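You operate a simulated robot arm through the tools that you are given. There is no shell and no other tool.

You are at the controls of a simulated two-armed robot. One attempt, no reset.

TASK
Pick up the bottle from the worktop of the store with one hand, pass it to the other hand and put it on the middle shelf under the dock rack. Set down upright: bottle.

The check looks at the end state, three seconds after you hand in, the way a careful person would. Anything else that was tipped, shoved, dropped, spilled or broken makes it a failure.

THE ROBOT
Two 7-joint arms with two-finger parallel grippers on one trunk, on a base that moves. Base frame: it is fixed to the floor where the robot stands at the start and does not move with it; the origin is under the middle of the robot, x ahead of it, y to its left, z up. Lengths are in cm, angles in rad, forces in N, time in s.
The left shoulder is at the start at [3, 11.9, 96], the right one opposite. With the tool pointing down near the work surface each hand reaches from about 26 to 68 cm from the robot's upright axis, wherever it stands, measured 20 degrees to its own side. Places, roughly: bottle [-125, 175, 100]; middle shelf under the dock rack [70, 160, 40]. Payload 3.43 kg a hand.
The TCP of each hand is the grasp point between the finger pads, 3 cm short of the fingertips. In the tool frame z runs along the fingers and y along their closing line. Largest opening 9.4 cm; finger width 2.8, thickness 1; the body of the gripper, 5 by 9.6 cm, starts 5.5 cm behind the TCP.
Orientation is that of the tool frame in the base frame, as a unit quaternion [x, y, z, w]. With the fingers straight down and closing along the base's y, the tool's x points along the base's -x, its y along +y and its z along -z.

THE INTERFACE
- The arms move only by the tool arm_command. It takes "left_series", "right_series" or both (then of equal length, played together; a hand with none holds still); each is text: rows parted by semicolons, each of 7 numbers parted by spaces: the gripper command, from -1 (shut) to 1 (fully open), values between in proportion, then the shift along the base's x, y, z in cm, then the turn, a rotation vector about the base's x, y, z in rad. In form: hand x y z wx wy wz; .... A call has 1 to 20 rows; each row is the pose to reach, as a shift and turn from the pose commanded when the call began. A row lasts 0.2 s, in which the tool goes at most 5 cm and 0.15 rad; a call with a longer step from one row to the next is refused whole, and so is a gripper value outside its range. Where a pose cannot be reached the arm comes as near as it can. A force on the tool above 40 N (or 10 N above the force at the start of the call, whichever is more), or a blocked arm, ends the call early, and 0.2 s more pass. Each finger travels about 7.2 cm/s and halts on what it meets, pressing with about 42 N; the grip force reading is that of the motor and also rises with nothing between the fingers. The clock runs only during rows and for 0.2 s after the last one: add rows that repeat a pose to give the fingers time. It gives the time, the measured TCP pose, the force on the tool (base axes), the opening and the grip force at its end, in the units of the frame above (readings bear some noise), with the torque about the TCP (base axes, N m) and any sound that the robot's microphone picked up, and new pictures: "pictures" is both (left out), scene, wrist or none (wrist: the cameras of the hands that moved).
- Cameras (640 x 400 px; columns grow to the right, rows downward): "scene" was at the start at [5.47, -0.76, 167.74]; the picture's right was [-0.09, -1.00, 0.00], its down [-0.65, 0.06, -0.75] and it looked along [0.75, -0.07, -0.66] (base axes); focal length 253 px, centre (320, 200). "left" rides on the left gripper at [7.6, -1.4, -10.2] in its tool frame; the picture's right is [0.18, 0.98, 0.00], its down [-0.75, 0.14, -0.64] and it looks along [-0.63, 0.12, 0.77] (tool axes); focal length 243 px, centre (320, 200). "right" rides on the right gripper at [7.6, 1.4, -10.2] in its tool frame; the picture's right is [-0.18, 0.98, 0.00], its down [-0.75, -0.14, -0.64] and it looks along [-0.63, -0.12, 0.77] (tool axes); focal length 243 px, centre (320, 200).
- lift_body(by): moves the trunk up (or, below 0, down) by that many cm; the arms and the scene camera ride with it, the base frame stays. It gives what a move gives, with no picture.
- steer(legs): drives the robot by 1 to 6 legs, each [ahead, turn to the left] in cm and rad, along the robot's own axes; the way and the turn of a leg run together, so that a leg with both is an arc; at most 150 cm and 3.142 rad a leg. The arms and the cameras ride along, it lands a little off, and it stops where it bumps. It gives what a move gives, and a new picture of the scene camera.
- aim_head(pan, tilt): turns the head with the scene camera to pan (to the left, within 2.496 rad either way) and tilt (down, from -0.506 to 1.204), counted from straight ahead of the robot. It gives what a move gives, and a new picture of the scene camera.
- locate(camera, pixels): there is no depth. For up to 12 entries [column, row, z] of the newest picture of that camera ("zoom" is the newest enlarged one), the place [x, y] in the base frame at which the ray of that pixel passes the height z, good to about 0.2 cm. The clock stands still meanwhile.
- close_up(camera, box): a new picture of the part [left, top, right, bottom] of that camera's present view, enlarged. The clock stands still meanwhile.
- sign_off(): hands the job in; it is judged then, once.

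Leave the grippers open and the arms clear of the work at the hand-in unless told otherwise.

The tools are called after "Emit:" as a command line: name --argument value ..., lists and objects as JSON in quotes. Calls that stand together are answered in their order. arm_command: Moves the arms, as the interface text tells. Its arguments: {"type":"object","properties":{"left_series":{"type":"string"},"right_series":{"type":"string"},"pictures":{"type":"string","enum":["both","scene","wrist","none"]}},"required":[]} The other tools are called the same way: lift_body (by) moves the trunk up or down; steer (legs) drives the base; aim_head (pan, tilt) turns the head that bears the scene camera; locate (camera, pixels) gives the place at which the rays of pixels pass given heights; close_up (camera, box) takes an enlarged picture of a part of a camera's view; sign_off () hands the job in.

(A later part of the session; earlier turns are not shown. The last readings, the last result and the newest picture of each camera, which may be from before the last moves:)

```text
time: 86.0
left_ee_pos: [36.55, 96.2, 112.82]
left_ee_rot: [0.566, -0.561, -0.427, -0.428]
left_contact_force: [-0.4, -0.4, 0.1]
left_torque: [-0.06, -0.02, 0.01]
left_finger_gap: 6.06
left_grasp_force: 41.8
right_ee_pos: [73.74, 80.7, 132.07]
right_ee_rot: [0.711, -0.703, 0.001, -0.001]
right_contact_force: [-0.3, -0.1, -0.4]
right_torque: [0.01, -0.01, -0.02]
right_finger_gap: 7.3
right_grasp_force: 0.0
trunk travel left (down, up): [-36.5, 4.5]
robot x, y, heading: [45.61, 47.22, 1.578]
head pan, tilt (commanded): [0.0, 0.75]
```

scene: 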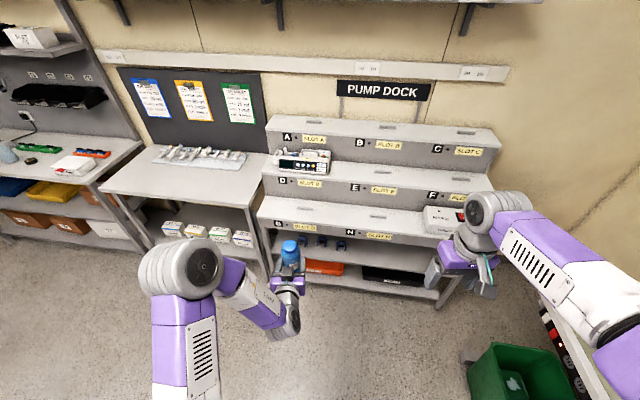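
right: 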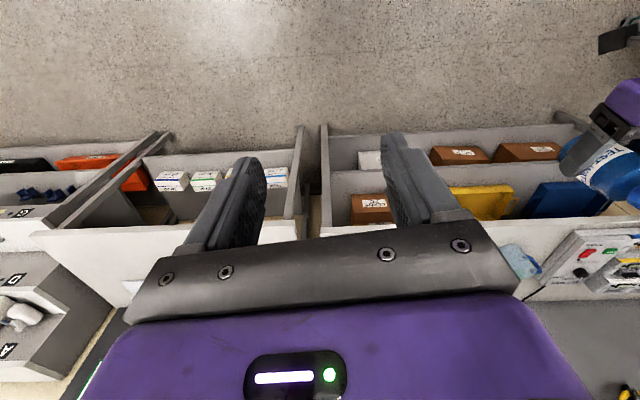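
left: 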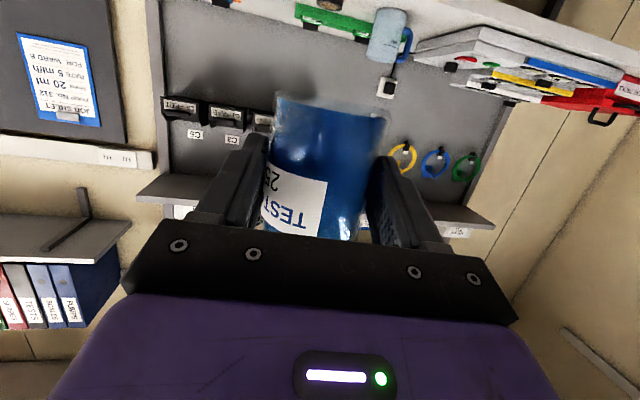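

The rack is straight ahead. The left gap has crept from 6.23 to 6.06, so I check the bottle in the left hand and zoom on the rack shelves.

Emit:
close_up --camera "left" --box '[160, 50, 480, 250]'

Emit:
close_up --camera "scene" --box '[250, 225, 330, 275]'

Emit:
close_up --camera "scene" --box '[240, 190, 480, 340]'

```text
2.00 times, centred on (320, 150) of left
```

zoom: 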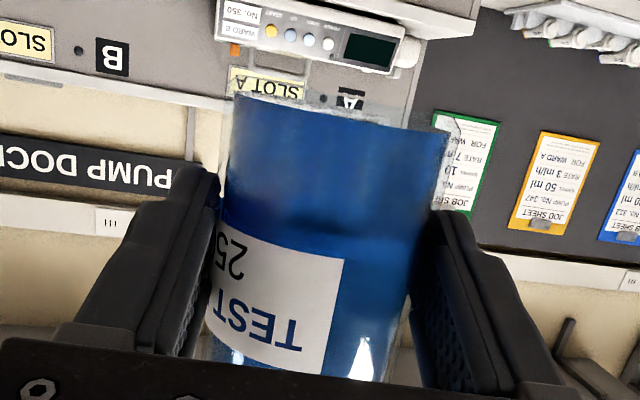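

```text
8.00 times, centred on (290, 250) of scene
```

zoom: 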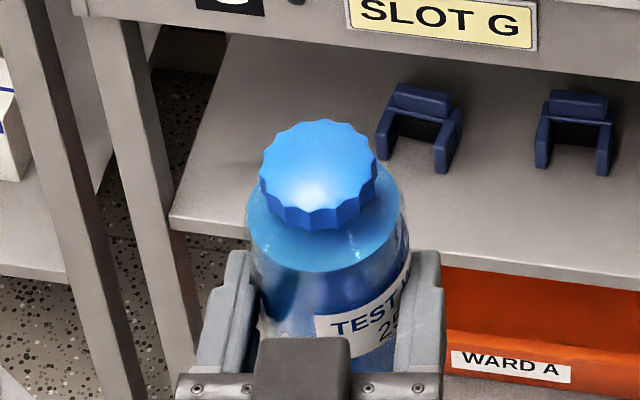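

```text
2.67 times, centred on (360, 265) of scene
```

zoom: 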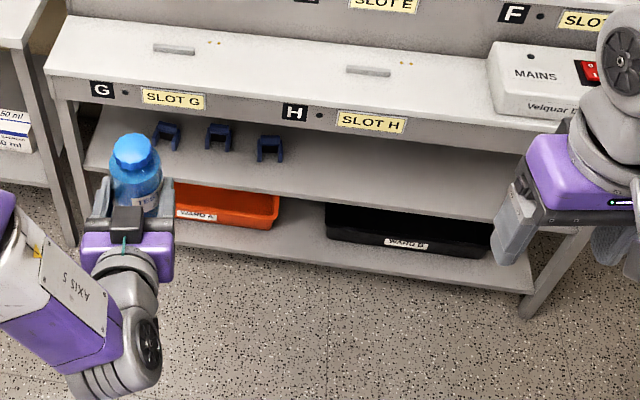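

The bottle hasn't moved noticeably in the hand and hangs upright. The middle shelf is free to the right of three blue clips. I locate the shelf's front edge, the clips and the legs assuming z near 40.

Emit:
locate --camera "scene" --pixels '[[321.4, 260, 40], [427.5, 272.5, 40], [273, 253, 40], [341, 249, 40], [321, 245, 40], [302, 241, 40], [400, 262, 40], [258, 216, 62], [440, 238, 62], [372, 302, 15]]'

Emit:
close_up --camera "scene" --box '[320, 210, 448, 290]'

```text
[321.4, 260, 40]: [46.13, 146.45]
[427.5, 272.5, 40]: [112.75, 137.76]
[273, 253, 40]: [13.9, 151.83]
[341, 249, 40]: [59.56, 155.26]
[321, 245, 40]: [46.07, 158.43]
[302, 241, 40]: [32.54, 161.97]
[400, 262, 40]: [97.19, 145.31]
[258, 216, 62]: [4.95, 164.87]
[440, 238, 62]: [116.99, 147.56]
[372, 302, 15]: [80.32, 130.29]
```

```text
5.00 times, centred on (384, 250) of scene
```

zoom: 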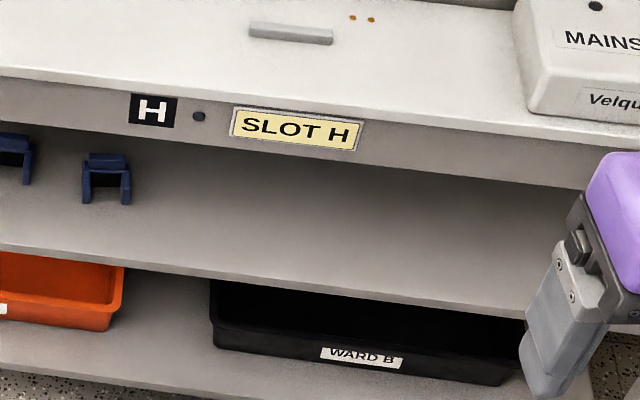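

The rack is turned about 8° like the store bench (its inward direction is heading 1.43). I check the fascia height over the opening, the floor bins on the right and the workbench corner before moving in.

Emit:
locate --camera "scene" --pixels '[[345, 236, 50], [345, 236, 55], [345, 236, 60], [400, 246, 50], [400, 246, 55], [400, 246, 60], [468, 372, 30], [468, 360, 0], [490, 343, 30], [462, 350, 0], [440, 302, 0]]'

Emit:
aim_head --pan -0.6 --tilt 0.9

```text
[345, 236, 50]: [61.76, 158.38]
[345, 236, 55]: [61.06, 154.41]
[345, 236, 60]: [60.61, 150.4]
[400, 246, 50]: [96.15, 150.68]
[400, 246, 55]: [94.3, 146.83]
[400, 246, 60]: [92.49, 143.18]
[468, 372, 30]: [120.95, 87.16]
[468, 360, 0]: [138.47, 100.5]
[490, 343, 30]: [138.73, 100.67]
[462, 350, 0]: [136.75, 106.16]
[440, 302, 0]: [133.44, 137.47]
```

```text
time: 87.0
left_ee_pos: [36.49, 96.32, 112.91]
left_ee_rot: [0.566, -0.56, -0.428, -0.427]
left_contact_force: [0.6, -0.8, -0.5]
left_torque: [-0.04, 0.03, 0.0]
left_finger_gap: 6.08
left_grasp_force: 41.9
right_ee_pos: [73.69, 80.73, 132.16]
right_ee_rot: [0.711, -0.703, 0.0, -0.001]
right_contact_force: [-0.5, 0.0, 1.1]
right_torque: [0.01, 0.01, -0.04]
right_finger_gap: 7.3
right_grasp_force: 0.1
trunk travel left (down, up): [-36.5, 4.5]
robot x, y, heading: [45.99, 47.31, 1.575]
head pan, tilt (commanded): [-0.6, 0.901]
```

scene: 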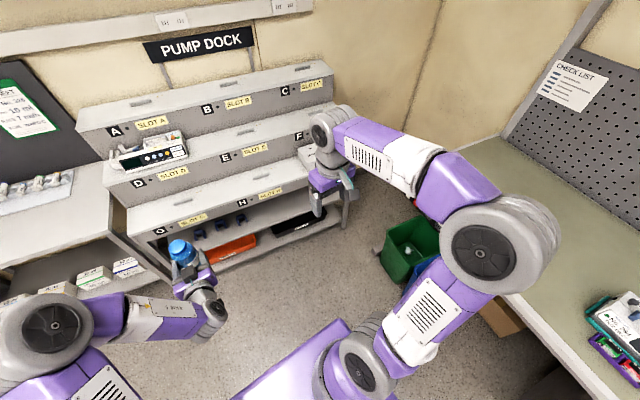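

The opening is about 24 cm high (z 40 to about 64), and the bins stay to the right of where I'd stand. I shift the base 24 cm to the right and face the rack squarely (heading 1.43), still well back from it.

Emit:
steer --legs '[[0, -1.575], [24.5, 0], [0, 1.43]]'

Emit:
aim_head --pan 0.05 --tilt 0.8

```text
time: 96.2
left_ee_pos: [70.82, 96.3, 112.95]
left_ee_rot: [-0.51, 0.611, 0.386, 0.467]
left_contact_force: [-0.1, -0.1, -3.5]
left_torque: [-0.08, 0.01, 0.0]
left_finger_gap: 6.08
left_grasp_force: 42.1
right_ee_pos: [104.44, 74.03, 132.01]
right_ee_rot: [-0.641, 0.768, -0.001, 0.0]
right_contact_force: [0.0, -0.8, 0.6]
right_torque: [0.03, -0.01, 0.02]
right_finger_gap: 7.3
right_grasp_force: 0.1
trunk travel left (down, up): [-36.5, 4.5]
robot x, y, heading: [70.66, 46.16, 1.388]
head pan, tilt (commanded): [-0.6, 0.901]
```

scene: 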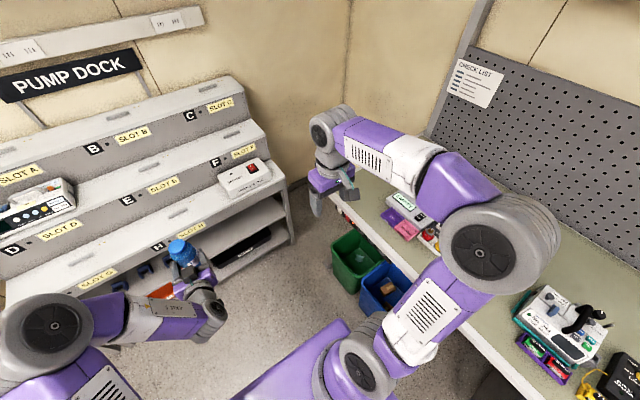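

```text
time: 97.2
left_ee_pos: [70.85, 96.34, 112.97]
left_ee_rot: [-0.511, 0.611, 0.386, 0.466]
left_contact_force: [-0.2, -0.1, -2.6]
left_torque: [-0.05, 0.0, 0.0]
left_finger_gap: 6.08
left_grasp_force: 42.0
right_ee_pos: [104.49, 74.24, 131.99]
right_ee_rot: [-0.641, 0.767, -0.001, 0.001]
right_contact_force: [0.4, -0.5, 0.4]
right_torque: [0.01, 0.01, 0.02]
right_finger_gap: 7.3
right_grasp_force: 0.1
trunk travel left (down, up): [-36.5, 4.5]
robot x, y, heading: [71.19, 46.77, 1.389]
head pan, tilt (commanded): [0.051, 0.799]
```

scene: 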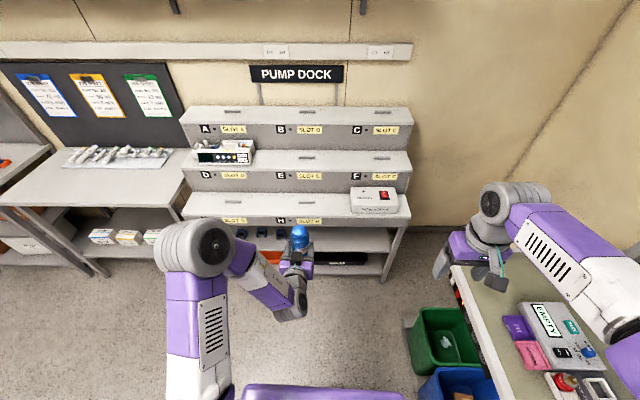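

I'm facing the rack nearly squarely. Before lowering the trunk I check how near the right hand is to the workbench edge, and measure the shelf again.

Emit:
locate --camera "scene" --pixels '[[453, 264, 75], [453, 264, 70], [500, 396, 75], [408, 308, 30], [390, 250, 40], [325, 250, 40], [360, 250, 40], [392, 229, 62], [330, 228, 62]]'

Emit:
close_up --camera "scene" --box '[220, 190, 420, 315]'

```text
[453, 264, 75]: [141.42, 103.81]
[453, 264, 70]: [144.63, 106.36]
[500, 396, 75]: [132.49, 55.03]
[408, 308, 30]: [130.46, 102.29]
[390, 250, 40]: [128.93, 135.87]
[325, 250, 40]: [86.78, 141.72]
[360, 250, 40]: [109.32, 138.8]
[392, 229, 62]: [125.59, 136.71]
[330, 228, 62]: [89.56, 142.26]
```

```text
3.20 times, centred on (320, 252) of scene
```

zoom: 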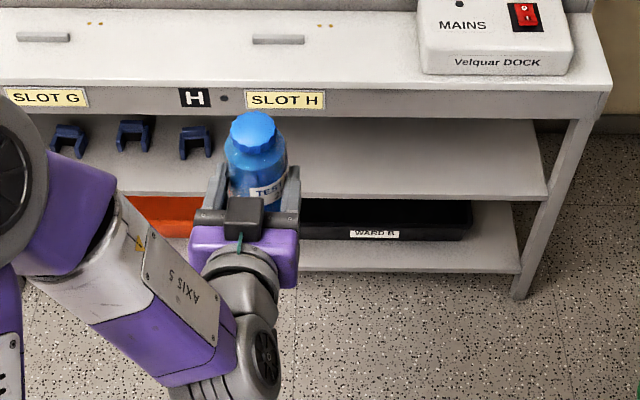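

The workbench and bins are well clear of both hands. I turn the last 0.044 rad to square up and lower the trunk fully here, in the open.

Emit:
steer --legs '[[0, 0.044]]'

Emit:
lift_body --by -36

Emit:
aim_head --pan 0.0 --tilt 0.7

```text
time: 98.0
left_ee_pos: [68.73, 96.25, 112.98]
left_ee_rot: [-0.524, 0.6, 0.395, 0.458]
left_contact_force: [-0.4, -0.6, -1.9]
left_torque: [-0.01, 0.01, -0.02]
left_finger_gap: 6.05
left_grasp_force: 42.3
right_ee_pos: [103.35, 75.49, 132.01]
right_ee_rot: [-0.658, 0.753, 0.0, 0.0]
right_contact_force: [-1.0, -0.3, 0.9]
right_torque: [-0.04, 0.0, -0.02]
right_finger_gap: 7.3
right_grasp_force: 0.0
trunk travel left (down, up): [-36.5, 4.5]
robot x, y, heading: [70.52, 46.34, 1.438]
head pan, tilt (commanded): [0.051, 0.799]
```

scene: 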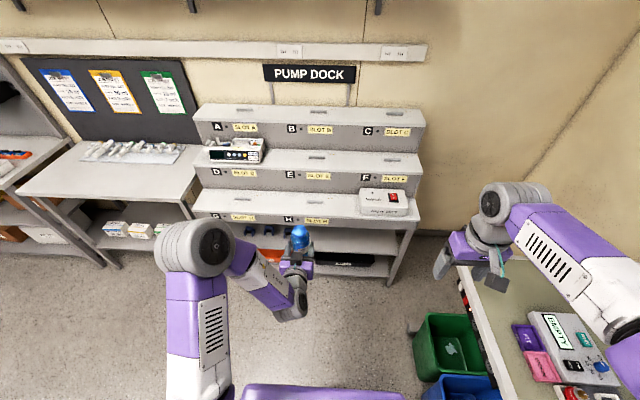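

```text
time: 101.5
left_ee_pos: [68.74, 96.18, 77.05]
left_ee_rot: [-0.524, 0.6, 0.396, 0.458]
left_contact_force: [-0.1, -0.4, -2.3]
left_torque: [-0.06, -0.02, 0.03]
left_finger_gap: 6.07
left_grasp_force: 41.7
right_ee_pos: [103.27, 75.59, 96.07]
right_ee_rot: [-0.659, 0.752, 0.0, 0.001]
right_contact_force: [-0.2, 1.3, 0.2]
right_torque: [-0.01, 0.0, -0.04]
right_finger_gap: 7.31
right_grasp_force: 0.1
trunk travel left (down, up): [-0.5, 40.5]
robot x, y, heading: [70.77, 46.37, 1.434]
head pan, tilt (commanded): [0.051, 0.799]
```

```text
time: 102.2
left_ee_pos: [68.64, 96.28, 77.0]
left_ee_rot: [-0.524, 0.599, 0.396, 0.457]
left_contact_force: [-0.7, -0.5, -2.2]
left_torque: [-0.04, -0.02, 0.03]
left_finger_gap: 6.08
left_grasp_force: 41.7
right_ee_pos: [103.05, 75.58, 96.05]
right_ee_rot: [-0.658, 0.753, 0.0, 0.0]
right_contact_force: [0.0, 0.8, 0.0]
right_torque: [0.0, -0.02, 0.0]
right_finger_gap: 7.28
right_grasp_force: 0.1
trunk travel left (down, up): [-0.5, 40.5]
robot x, y, heading: [70.34, 46.23, 1.43]
head pan, tilt (commanded): [0.0, 0.7]
```

scene: 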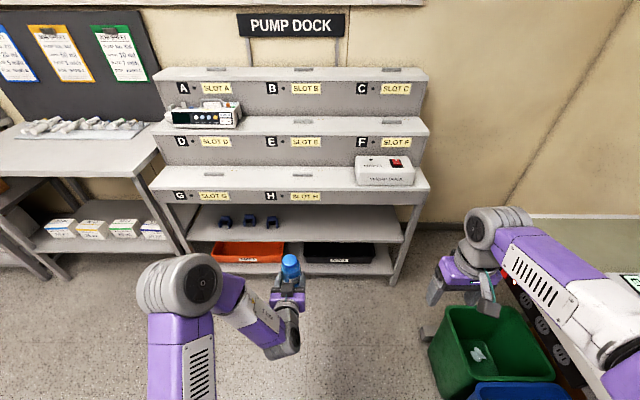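

Now I have a clean, lower view of the shelves. I zoom and locate the middle shelf's front edge again to triangulate its height with the earlier view.

Emit:
close_up --camera "scene" --box '[180, 180, 340, 280]'

Emit:
close_up --camera "scene" --box '[280, 180, 440, 280]'

```text
4.00 times, centred on (260, 230) of scene
```

zoom: 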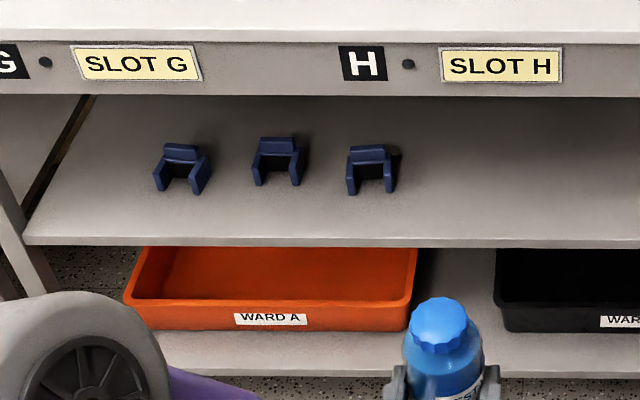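

```text
4.00 times, centred on (360, 230) of scene
```

zoom: 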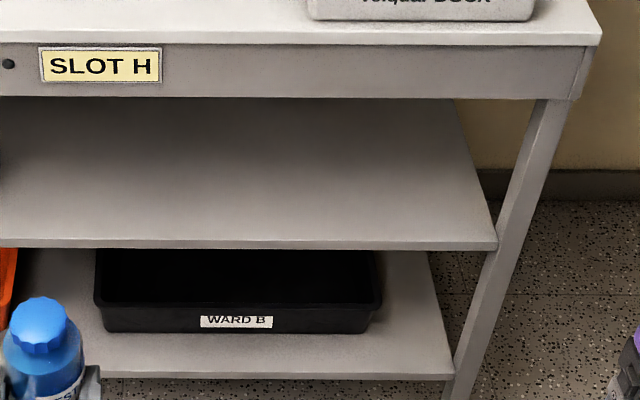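

The middle shelf's front edge and the free area right of the clips are clear. Shelf height is about 40-43, which I'll settle by touch. Still in the open, I lower the left hand slowly from z 77 towards z 52 to see that the arm can work that low.

Emit:
arm_command --left_series "-1 0 0 -1.5 0 0 0; -1 0 0 -3.5 0 0 0; -1 0 0 -5.5 0 0 0; -1 0 0 -7.5 0 0 0; -1 0 0 -9.5 0 0 0; -1 0 0 -11.5 0 0 0; -1 0 0 -13.5 0 0 0; -1 0 0 -15.5 0 0 0; -1 0 0 -15.5 0 0 0" --pictures "both"

```text
time: 104.2
left_ee_pos: [70.57, 95.97, 61.86]
left_ee_rot: [-0.527, 0.598, 0.4, 0.452]
left_contact_force: [0.8, 0.2, -2.7]
left_torque: [-0.06, -0.02, 0.01]
left_finger_gap: 6.06
left_grasp_force: 41.9
left hand out of reach, approached as far as the arm can: row 4, 5, 6, 7, 8, 9
right_ee_pos: [103.26, 75.62, 96.06]
right_ee_rot: [-0.658, 0.753, -0.001, 0.001]
right_contact_force: [0.4, 1.0, 0.4]
right_torque: [-0.05, -0.02, -0.03]
right_finger_gap: 7.3
right_grasp_force: 0.1
trunk travel left (down, up): [-0.5, 40.5]
robot x, y, heading: [70.81, 46.26, 1.434]
head pan, tilt (commanded): [0.0, 0.7]
```

scene: 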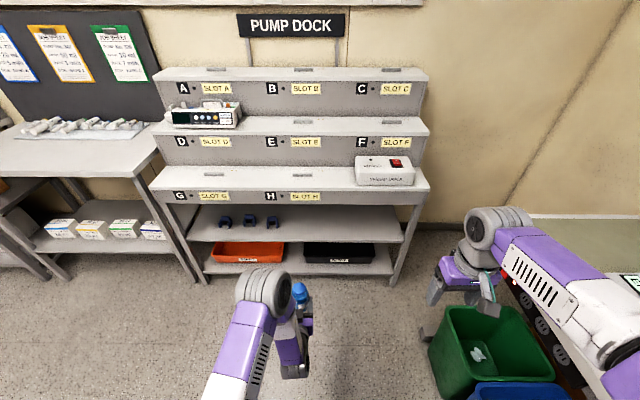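
left: 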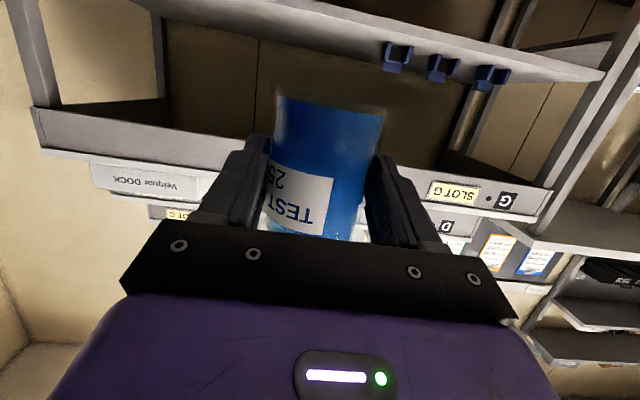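

The arm is cramped that close (it drifted 1.9 cm sideways with the elbow pushed up). Reaching further forward should free the elbow, so I extend the left hand 18 cm ahead at this height; the rack is still about 27 cm beyond.

Emit:
arm_command --left_series "-1 0.3 2 0.5 0 0 0; -1 0.6 4 0.5 0 0 0; -1 0.8 6 0.5 0 0 0; -1 1.1 8 0.5 0 0 0; -1 1.4 10 0.5 0 0 0; -1 1.7 12 0.5 0 0 0; -1 1.9 14 0.5 0 0 0; -1 2.2 16 0.5 0 0 0; -1 2.5 18 0.5 0 0 0; -1 2.5 18 0.5 0 0 0" --pictures "both"

```text
time: 106.4
left_ee_pos: [73.24, 113.88, 62.35]
left_ee_rot: [-0.525, 0.599, 0.398, 0.455]
left_contact_force: [-0.1, -0.4, -2.8]
left_torque: [-0.08, 0.02, 0.0]
left_finger_gap: 6.08
left_grasp_force: 42.0
left hand out of reach, approached as far as the arm can: row 1, 2, 3, 4, 5, 6, 7
right_ee_pos: [103.19, 75.51, 96.01]
right_ee_rot: [-0.658, 0.753, -0.001, 0.0]
right_contact_force: [0.2, -0.3, -0.1]
right_torque: [-0.01, -0.04, 0.02]
right_finger_gap: 7.27
right_grasp_force: 0.1
trunk travel left (down, up): [-0.5, 40.5]
robot x, y, heading: [70.77, 46.43, 1.434]
head pan, tilt (commanded): [0.0, 0.7]
```

scene: 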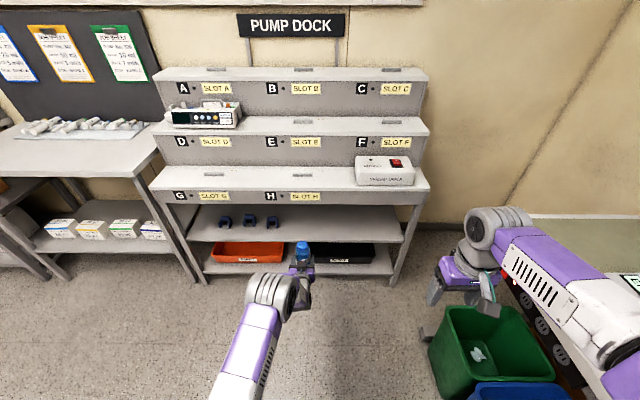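
left: 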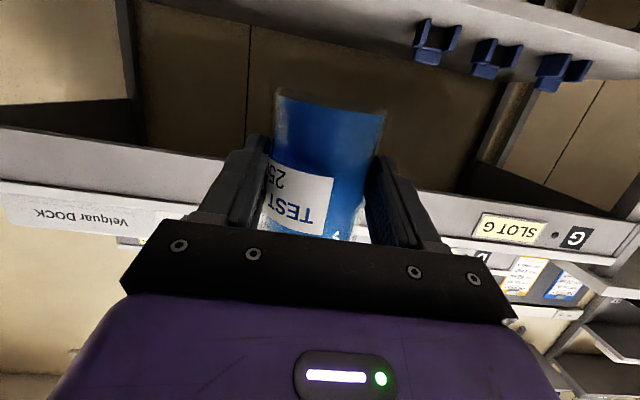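

The hand now reaches its pose properly. I zoom in on the arm to see where the elbow and wrist are relative to the hand.

Emit:
close_up --camera "scene" --box '[200, 230, 360, 330]'

Emit:
close_up --camera "right" --box '[0, 0, 640, 400]'

```text
4.00 times, centred on (280, 280) of scene
```

zoom: 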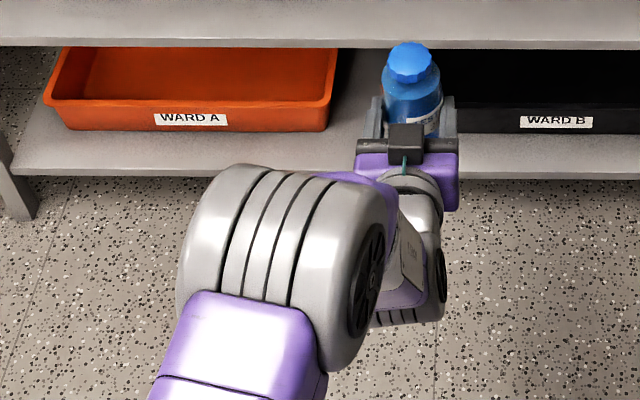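

```text
1.00 times, centred on (320, 200) of right (not enlarged: the box is as wide or as high as the picture)
```

zoom: 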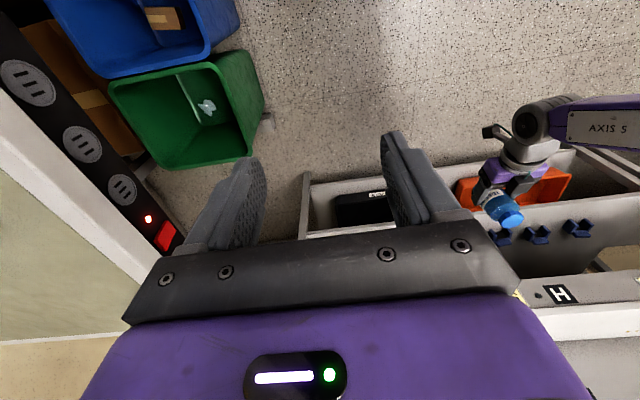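

The elbow is about 28 cm behind the hand and well above it, so it will stay outside the rack. I now lower the hand to about z 50.5 here.

Emit:
arm_command --left_series "-1 0 0 -1.5 0 0 0; -1 0 0 -3.5 0 0 0; -1 0 0 -5.5 0 0 0; -1 0 0 -7.5 0 0 0; -1 0 0 -9.5 0 0 0; -1 0 0 -11.5 0 0 0; -1 0 0 -11.5 0 0 0" --pictures "both"

```text
time: 108.0
left_ee_pos: [73.34, 114.06, 50.86]
left_ee_rot: [-0.525, 0.599, 0.399, 0.454]
left_contact_force: [0.0, -0.3, -3.3]
left_torque: [-0.03, 0.02, -0.03]
left_finger_gap: 6.06
left_grasp_force: 42.3
left hand out of reach, approached as far as the arm can: row 3, 4, 5, 6, 7
right_ee_pos: [103.09, 75.64, 95.97]
right_ee_rot: [-0.658, 0.753, -0.001, 0.001]
right_contact_force: [0.9, 0.4, 0.1]
right_torque: [0.03, -0.02, 0.0]
right_finger_gap: 7.27
right_grasp_force: 0.0
trunk travel left (down, up): [-0.5, 40.5]
robot x, y, heading: [70.43, 46.01, 1.434]
head pan, tilt (commanded): [0.0, 0.7]
```

scene: 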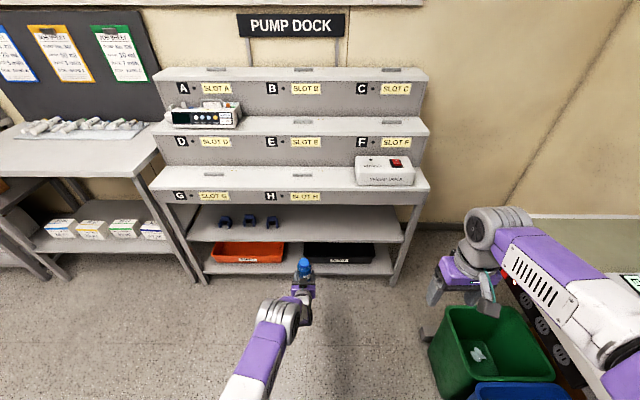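
left: 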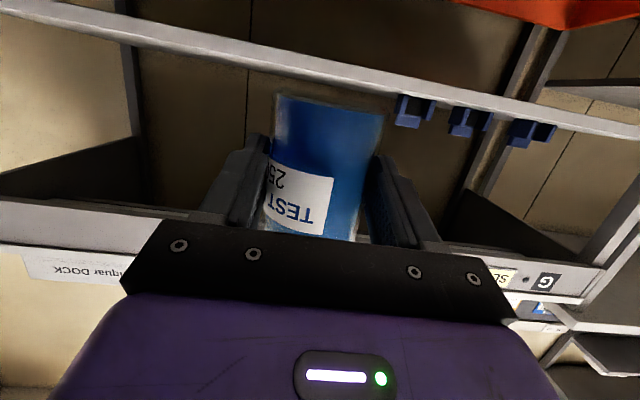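

The hand reached z 50.9 with its orientation intact. The left camera now looks almost level at the shelf edge, which is good for its height; I zoom there.

Emit:
close_up --camera "left" --box '[360, 50, 520, 150]'

Emit:
close_up --camera "left" --box '[120, 20, 280, 120]'

```text
4.00 times, centred on (440, 100) of left
```

zoom: 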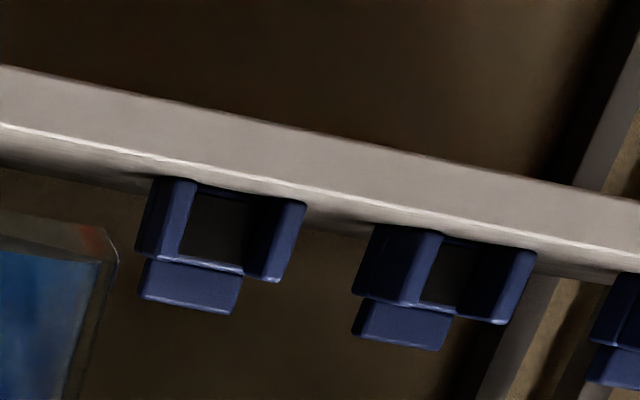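

```text
4.00 times, centred on (200, 70) of left
```

zoom: 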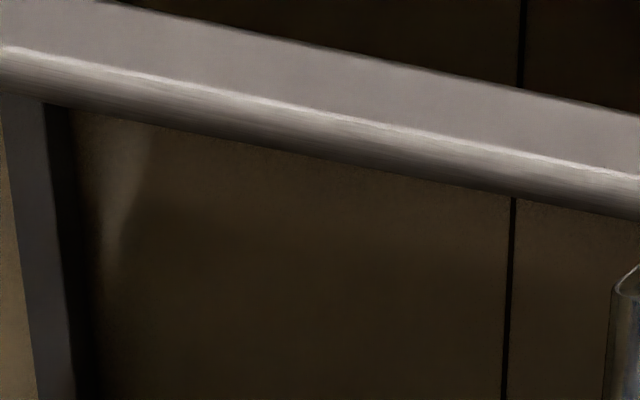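

The shelf's top front edge shows as a bright line. I locate a point on it at several heights and see which height matches the known front-edge line.

Emit:
locate --camera "zoom" --pixels '[[320, 118, 39], [320, 118, 40], [320, 118, 41], [320, 118, 42], [320, 118, 43], [320, 165, 40], [320, 165, 41], [320, 165, 42], [580, 155, 40], [580, 155, 41], [580, 155, 42]]'

Emit:
locate --camera "scene" --pixels '[[340, 240, 40], [340, 240, 41], [340, 240, 42], [300, 240, 40], [300, 240, 41], [300, 240, 42]]'

```text
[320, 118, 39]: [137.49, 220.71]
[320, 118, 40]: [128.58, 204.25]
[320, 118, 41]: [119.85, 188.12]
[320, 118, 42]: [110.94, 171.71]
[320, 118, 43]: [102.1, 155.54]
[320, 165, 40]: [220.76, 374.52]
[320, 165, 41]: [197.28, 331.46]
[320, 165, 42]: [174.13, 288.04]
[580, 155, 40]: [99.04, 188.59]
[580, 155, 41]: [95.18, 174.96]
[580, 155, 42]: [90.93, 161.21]
```

```text
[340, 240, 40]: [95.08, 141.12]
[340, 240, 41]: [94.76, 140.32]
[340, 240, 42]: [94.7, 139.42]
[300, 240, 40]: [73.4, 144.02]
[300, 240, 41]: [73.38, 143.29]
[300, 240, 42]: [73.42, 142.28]
```

The lines agree at a shelf height of about z 43.7, with the front edge at y ≈ 140.8 at x 73.4. The bottle base is at about z 46.9, 3 cm above the shelf, and 25 cm short of the edge. I drive straight ahead 22 cm and check.

Emit:
steer --legs '[[22, 0]]'

Emit:
close_up --camera "left" --box '[0, 0, 640, 400]'

Emit:
close_up --camera "scene" --box '[240, 200, 400, 300]'

```text
time: 109.7
left_ee_pos: [76.47, 135.81, 50.82]
left_ee_rot: [-0.526, 0.599, 0.399, 0.454]
left_contact_force: [-0.2, 0.2, -3.7]
left_torque: [-0.04, -0.01, -0.02]
left_finger_gap: 6.04
left_grasp_force: 42.1
right_ee_pos: [106.29, 97.31, 96.01]
right_ee_rot: [-0.658, 0.753, -0.001, 0.0]
right_contact_force: [-0.1, -0.1, 0.8]
right_torque: [-0.01, 0.03, 0.01]
right_finger_gap: 7.31
right_grasp_force: 0.1
trunk travel left (down, up): [-0.5, 40.5]
robot x, y, heading: [73.8, 68.21, 1.429]
head pan, tilt (commanded): [0.0, 0.7]
```

scene: 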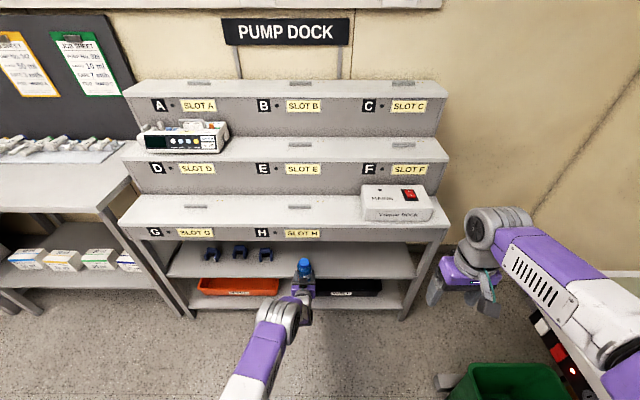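

```text
1.00 times, centred on (320, 200) of left (not enlarged: the box is as wide or as high as the picture)
```

zoom: 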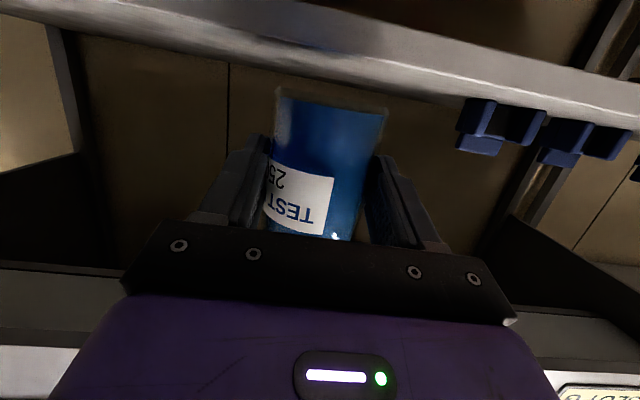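

```text
4.00 times, centred on (320, 250) of scene
```

zoom: 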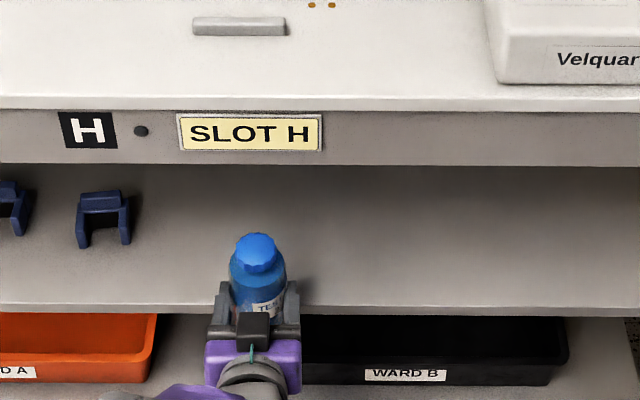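

The bottle is just short of the shelf edge and above its level. I refine the edge line and the nearest clip's place from this nearer picture.

Emit:
locate --camera "scene" --pixels '[[265, 275.7, 43.7], [390, 276.7, 43.7], [320, 276.2, 43.7], [320, 276.2, 42.5], [272.5, 261, 43.7], [260, 261, 43.7], [304, 262, 57], [304, 262, 58.5], [320, 241, 66], [320, 241, 70]]'

Emit:
close_up --camera "scene" --box '[272, 240, 352, 290]'

```text
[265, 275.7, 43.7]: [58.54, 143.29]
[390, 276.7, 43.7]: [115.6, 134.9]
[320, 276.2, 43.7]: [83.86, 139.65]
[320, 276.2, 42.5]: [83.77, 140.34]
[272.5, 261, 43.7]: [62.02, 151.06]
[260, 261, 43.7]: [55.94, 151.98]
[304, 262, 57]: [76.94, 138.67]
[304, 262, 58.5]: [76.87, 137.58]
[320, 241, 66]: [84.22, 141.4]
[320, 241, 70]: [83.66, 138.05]
```

```text
8.00 times, centred on (312, 265) of scene
```

zoom: 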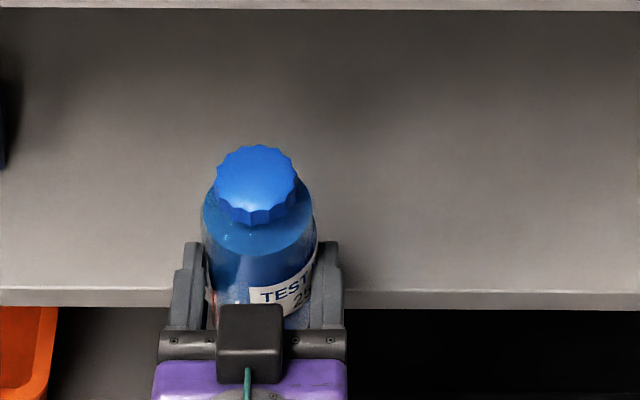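

The edge line is confirmed (y 140.7 at x 76.7). One more height check of the shelf edge from the left camera at close range.

Emit:
close_up --camera "left" --box '[120, 0, 280, 100]'

```text
4.00 times, centred on (200, 50) of left
```

zoom: 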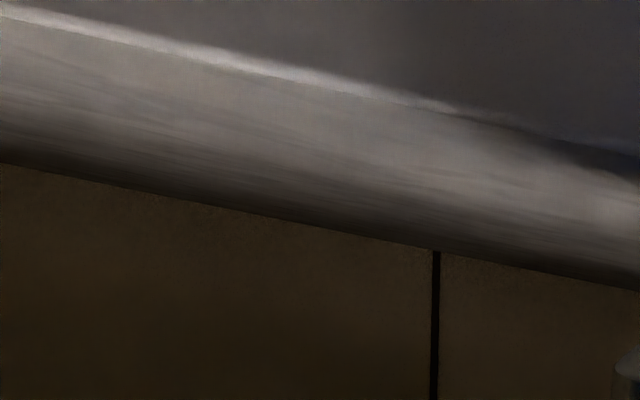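

Emit:
locate --camera "zoom" --pixels '[[320, 78, 42], [320, 78, 43], [320, 78, 43.5], [320, 78, 44], [320, 222, 42], [320, 222, 43], [320, 222, 44], [100, 28, 43], [100, 28, 44]]'

```text
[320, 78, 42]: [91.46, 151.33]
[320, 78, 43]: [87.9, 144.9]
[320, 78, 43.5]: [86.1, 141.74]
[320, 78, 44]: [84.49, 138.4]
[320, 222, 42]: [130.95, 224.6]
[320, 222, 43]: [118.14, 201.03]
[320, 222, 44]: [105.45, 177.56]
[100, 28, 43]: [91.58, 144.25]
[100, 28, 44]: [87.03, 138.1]
```

Both points agree on z ≈ 43.85, so the bottle base has 3 cm of clearance. The hand, its top box and the cap all fit under the fascia (about z 68). I drive 9.9 cm ahead to carry the bottle 6.5 cm inside the shelf edge.

Emit:
steer --legs '[[9.9, 0]]'

Emit:
close_up --camera "scene" --box '[240, 220, 400, 320]'

Emit:
close_up --camera "left" --box '[0, 0, 640, 400]'

```text
time: 110.8
left_ee_pos: [77.73, 145.35, 50.85]
left_ee_rot: [-0.526, 0.599, 0.398, 0.453]
left_contact_force: [-0.3, -0.3, -2.9]
left_torque: [-0.07, 0.01, -0.02]
left_finger_gap: 6.05
left_grasp_force: 42.1
right_ee_pos: [107.49, 106.9, 95.98]
right_ee_rot: [-0.659, 0.752, -0.001, 0.0]
right_contact_force: [-0.1, 0.1, -0.2]
right_torque: [0.01, 0.02, 0.0]
right_finger_gap: 7.31
right_grasp_force: 0.0
trunk travel left (down, up): [-0.5, 40.5]
robot x, y, heading: [75.0, 77.47, 1.434]
head pan, tilt (commanded): [0.0, 0.7]
```

scene: 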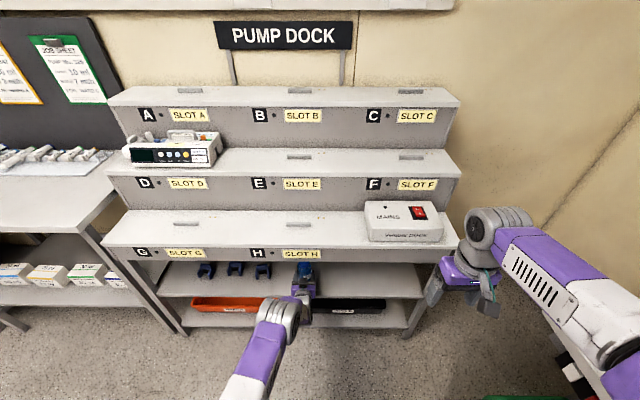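

```text
4.00 times, centred on (320, 270) of scene
```

zoom: 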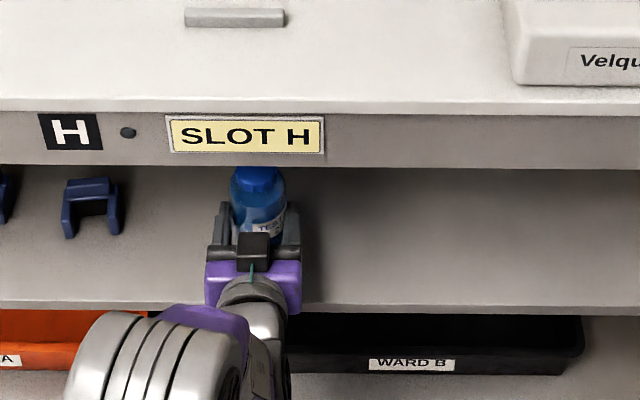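

```text
1.00 times, centred on (320, 200) of left (not enlarged: the box is as wide or as high as the picture)
```

zoom: 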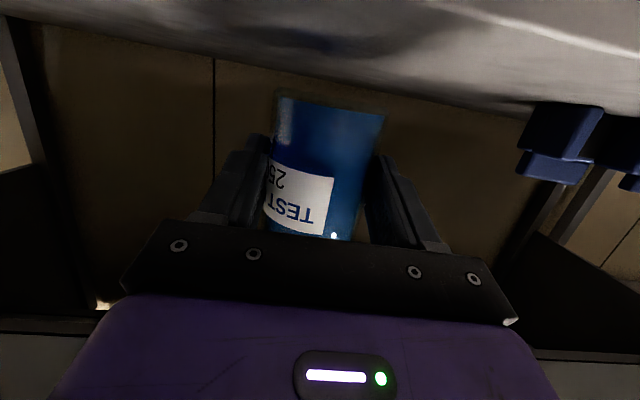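

The bottle axis is about 6.3 cm inside the edge at x 78, well right of the clips. I lower gently, 2 cm first.

Emit:
arm_command --left_series "-1 0 0 -0.5 0 0 0; -1 0 0 -1 0 0 0; -1 0 0 -1.5 0 0 0; -1 0 0 -2 0 0 0; -1 0 0 -2 0 0 0" --pictures "both"

```text
time: 112.0
left_ee_pos: [77.73, 145.24, 48.87]
left_ee_rot: [-0.527, 0.598, 0.4, 0.453]
left_contact_force: [-0.3, -0.8, -2.1]
left_torque: [-0.06, 0.02, 0.01]
left_finger_gap: 6.05
left_grasp_force: 42.0
right_ee_pos: [107.51, 106.82, 95.92]
right_ee_rot: [-0.658, 0.753, 0.0, 0.001]
right_contact_force: [-0.5, 0.5, -0.2]
right_torque: [0.01, 0.01, -0.03]
right_finger_gap: 7.3
right_grasp_force: 0.0
trunk travel left (down, up): [-0.5, 40.5]
robot x, y, heading: [75.13, 77.21, 1.431]
head pan, tilt (commanded): [0.0, 0.7]
```

scene: 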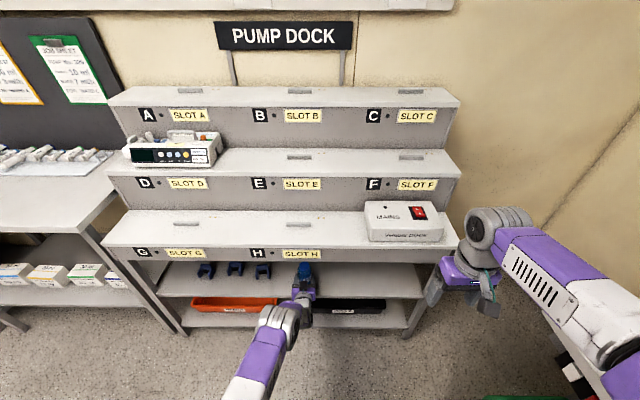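
left: 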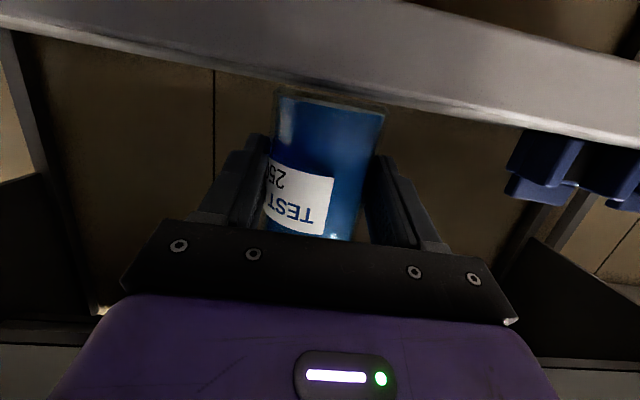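

No contact yet (force still just the bottle's weight) and the base is nearing the shelf. I lower another 0.6 cm.

Emit:
arm_command --left_series "-1 0 0 -0.2 0 0 0; -1 0 0 -0.4 0 0 0; -1 0 0 -0.6 0 0 0; -1 0 0 -0.6 0 0 0" --pictures "wrist"

Emit:
close_up --camera "left" --box '[240, 50, 400, 150]'

```text
time: 113.0
left_ee_pos: [77.59, 145.32, 48.57]
left_ee_rot: [-0.526, 0.596, 0.402, 0.454]
left_contact_force: [-1.0, 0.5, 6.2]
left_torque: [0.13, 0.01, 0.06]
left_finger_gap: 6.05
left_grasp_force: 42.3
right_ee_pos: [107.53, 106.85, 96.05]
right_ee_rot: [-0.659, 0.753, -0.001, 0.001]
right_contact_force: [-0.5, 0.5, -0.6]
right_torque: [-0.03, -0.03, 0.01]
right_finger_gap: 7.27
right_grasp_force: 0.1
trunk travel left (down, up): [-0.5, 40.5]
robot x, y, heading: [74.66, 77.53, 1.433]
head pan, tilt (commanded): [0.0, 0.7]
```

left: 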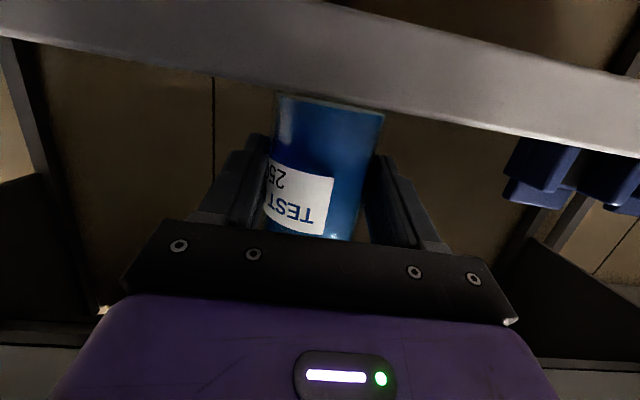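

```text
4.00 times, centred on (320, 100) of left
```

zoom: 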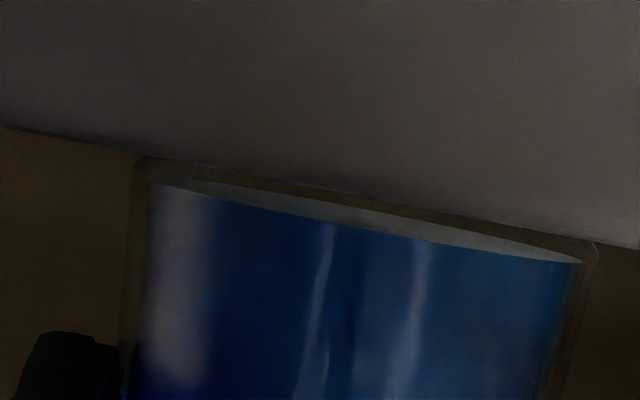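

The force rose from -2 to +6 N: the bottle stands on the shelf, its base line parallel to the shelf edge in the picture. I ease the pressure by 0.2 cm and open the left hand slowly.

Emit:
arm_command --left_series "-1 0 0 0.2 0 0 0; -1 0 0 0.2 0 0 0; 0.2 0 0 0.2 0 0 0; 0.32 0 0 0.2 0 0 0; 0.4 0 0 0.2 0 0 0; 0.5 0 0 0.2 0 0 0; 0.6 0 0 0.2 0 0 0; 0.6 0 0 0.2 0 0 0" --pictures "both"

Emit:
close_up --camera "scene" --box '[240, 220, 400, 320]'

```text
time: 114.8
left_ee_pos: [77.59, 145.26, 48.49]
left_ee_rot: [-0.526, 0.598, 0.4, 0.454]
left_contact_force: [-0.4, -0.1, 0.2]
left_torque: [0.04, 0.02, 0.0]
left_finger_gap: 7.53
left_grasp_force: 0.0
right_ee_pos: [107.49, 106.85, 96.0]
right_ee_rot: [-0.658, 0.753, -0.002, 0.001]
right_contact_force: [0.0, 0.6, 0.5]
right_torque: [-0.03, 0.01, -0.01]
right_finger_gap: 7.29
right_grasp_force: 0.0
trunk travel left (down, up): [-0.5, 40.5]
robot x, y, heading: [75.04, 77.45, 1.433]
head pan, tilt (commanded): [0.0, 0.7]
```

scene: 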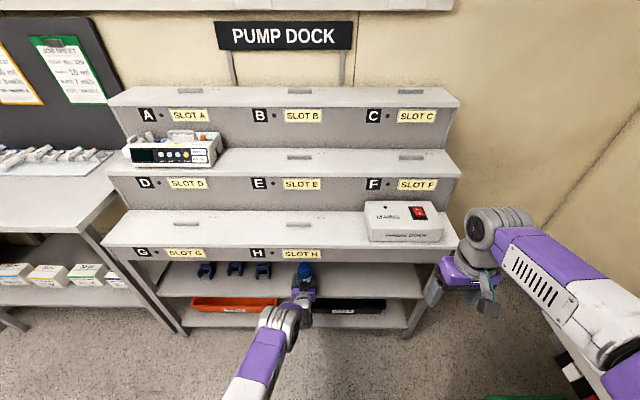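
left: 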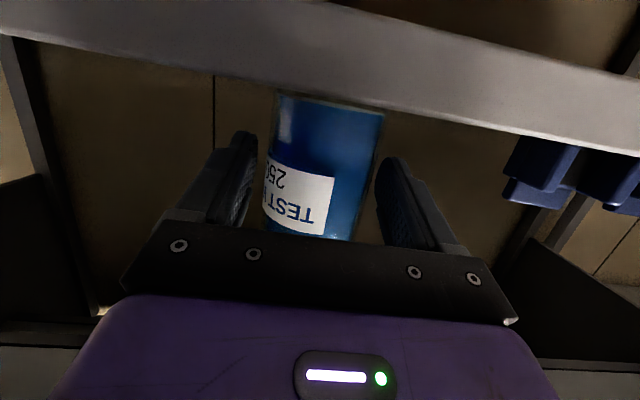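

```text
4.00 times, centred on (320, 270) of scene
```

zoom: 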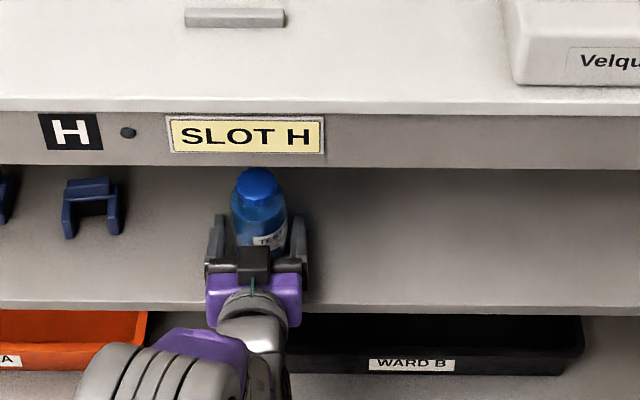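

The bottle stands on its own with no force on the hand. I open the left hand fully, then look once more before backing out.

Emit:
arm_command --left_series "0.8 0 0 0 0 0 0; 1 0 0 0 0 0 0; 1 0 0 0 0 0 0" --pictures "wrist"

```text
time: 115.6
left_ee_pos: [77.6, 145.29, 48.4]
left_ee_rot: [-0.526, 0.598, 0.4, 0.454]
left_contact_force: [0.3, -0.2, 0.1]
left_torque: [0.03, 0.03, -0.01]
left_finger_gap: 9.41
left_grasp_force: 0.2
right_ee_pos: [107.43, 106.97, 96.02]
right_ee_rot: [-0.659, 0.752, -0.001, 0.001]
right_contact_force: [0.2, -0.1, 0.2]
right_torque: [0.01, -0.02, 0.03]
right_finger_gap: 7.29
right_grasp_force: 0.1
trunk travel left (down, up): [-0.5, 40.5]
robot x, y, heading: [75.0, 77.55, 1.436]
head pan, tilt (commanded): [0.0, 0.7]
```

left: 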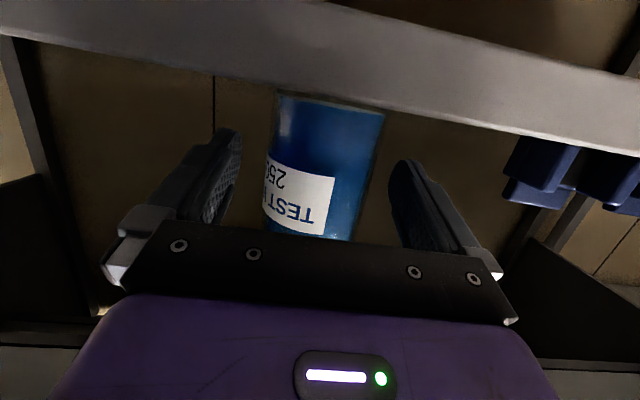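

Fingers clear the bottle on both sides. I back the base straight out the way I came, 30 cm.

Emit:
steer --legs '[[-30, 0]]'

Emit:
close_up --camera "scene" --box '[200, 180, 360, 280]'

Emit:
close_up --camera "left" --box '[0, 0, 640, 400]'

```text
time: 117.6
left_ee_pos: [73.38, 115.46, 48.57]
left_ee_rot: [-0.527, 0.598, 0.4, 0.453]
left_contact_force: [-0.2, 0.8, 0.6]
left_torque: [0.0, -0.01, 0.03]
left_finger_gap: 9.39
left_grasp_force: 0.1
right_ee_pos: [103.43, 77.03, 95.89]
right_ee_rot: [-0.659, 0.752, 0.0, 0.0]
right_contact_force: [0.2, 0.5, 0.1]
right_torque: [0.03, -0.02, 0.01]
right_finger_gap: 7.27
right_grasp_force: 0.0
trunk travel left (down, up): [-0.5, 40.5]
robot x, y, heading: [70.96, 47.99, 1.441]
head pan, tilt (commanded): [0.0, 0.7]
```

scene: 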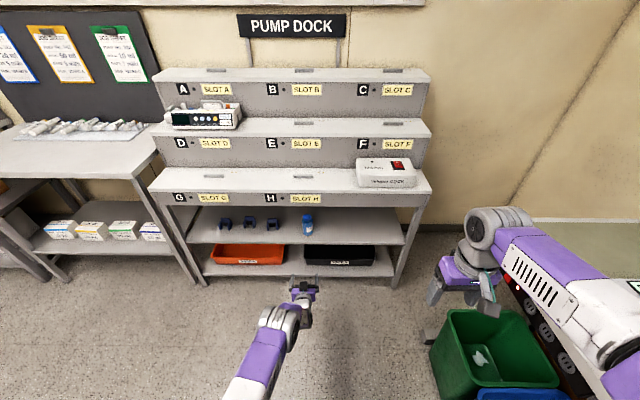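

```text
4.00 times, centred on (280, 230) of scene
```

zoom: 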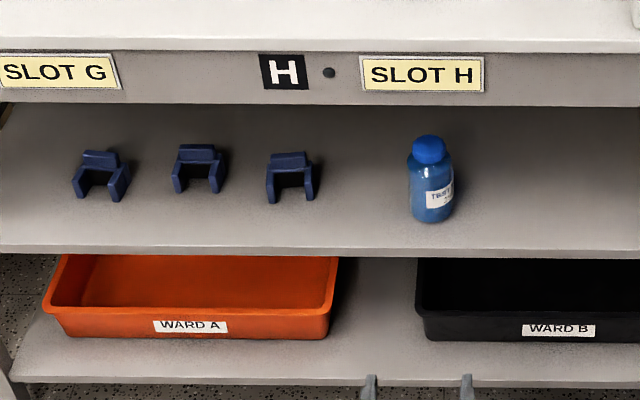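

```text
1.00 times, centred on (320, 200) of left (not enlarged: the box is as wide or as high as the picture)
```

zoom: 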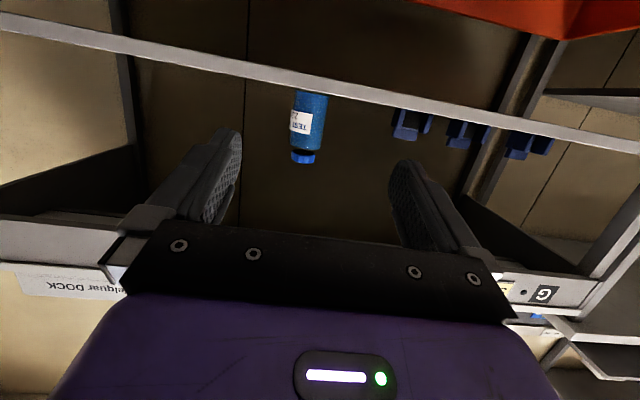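

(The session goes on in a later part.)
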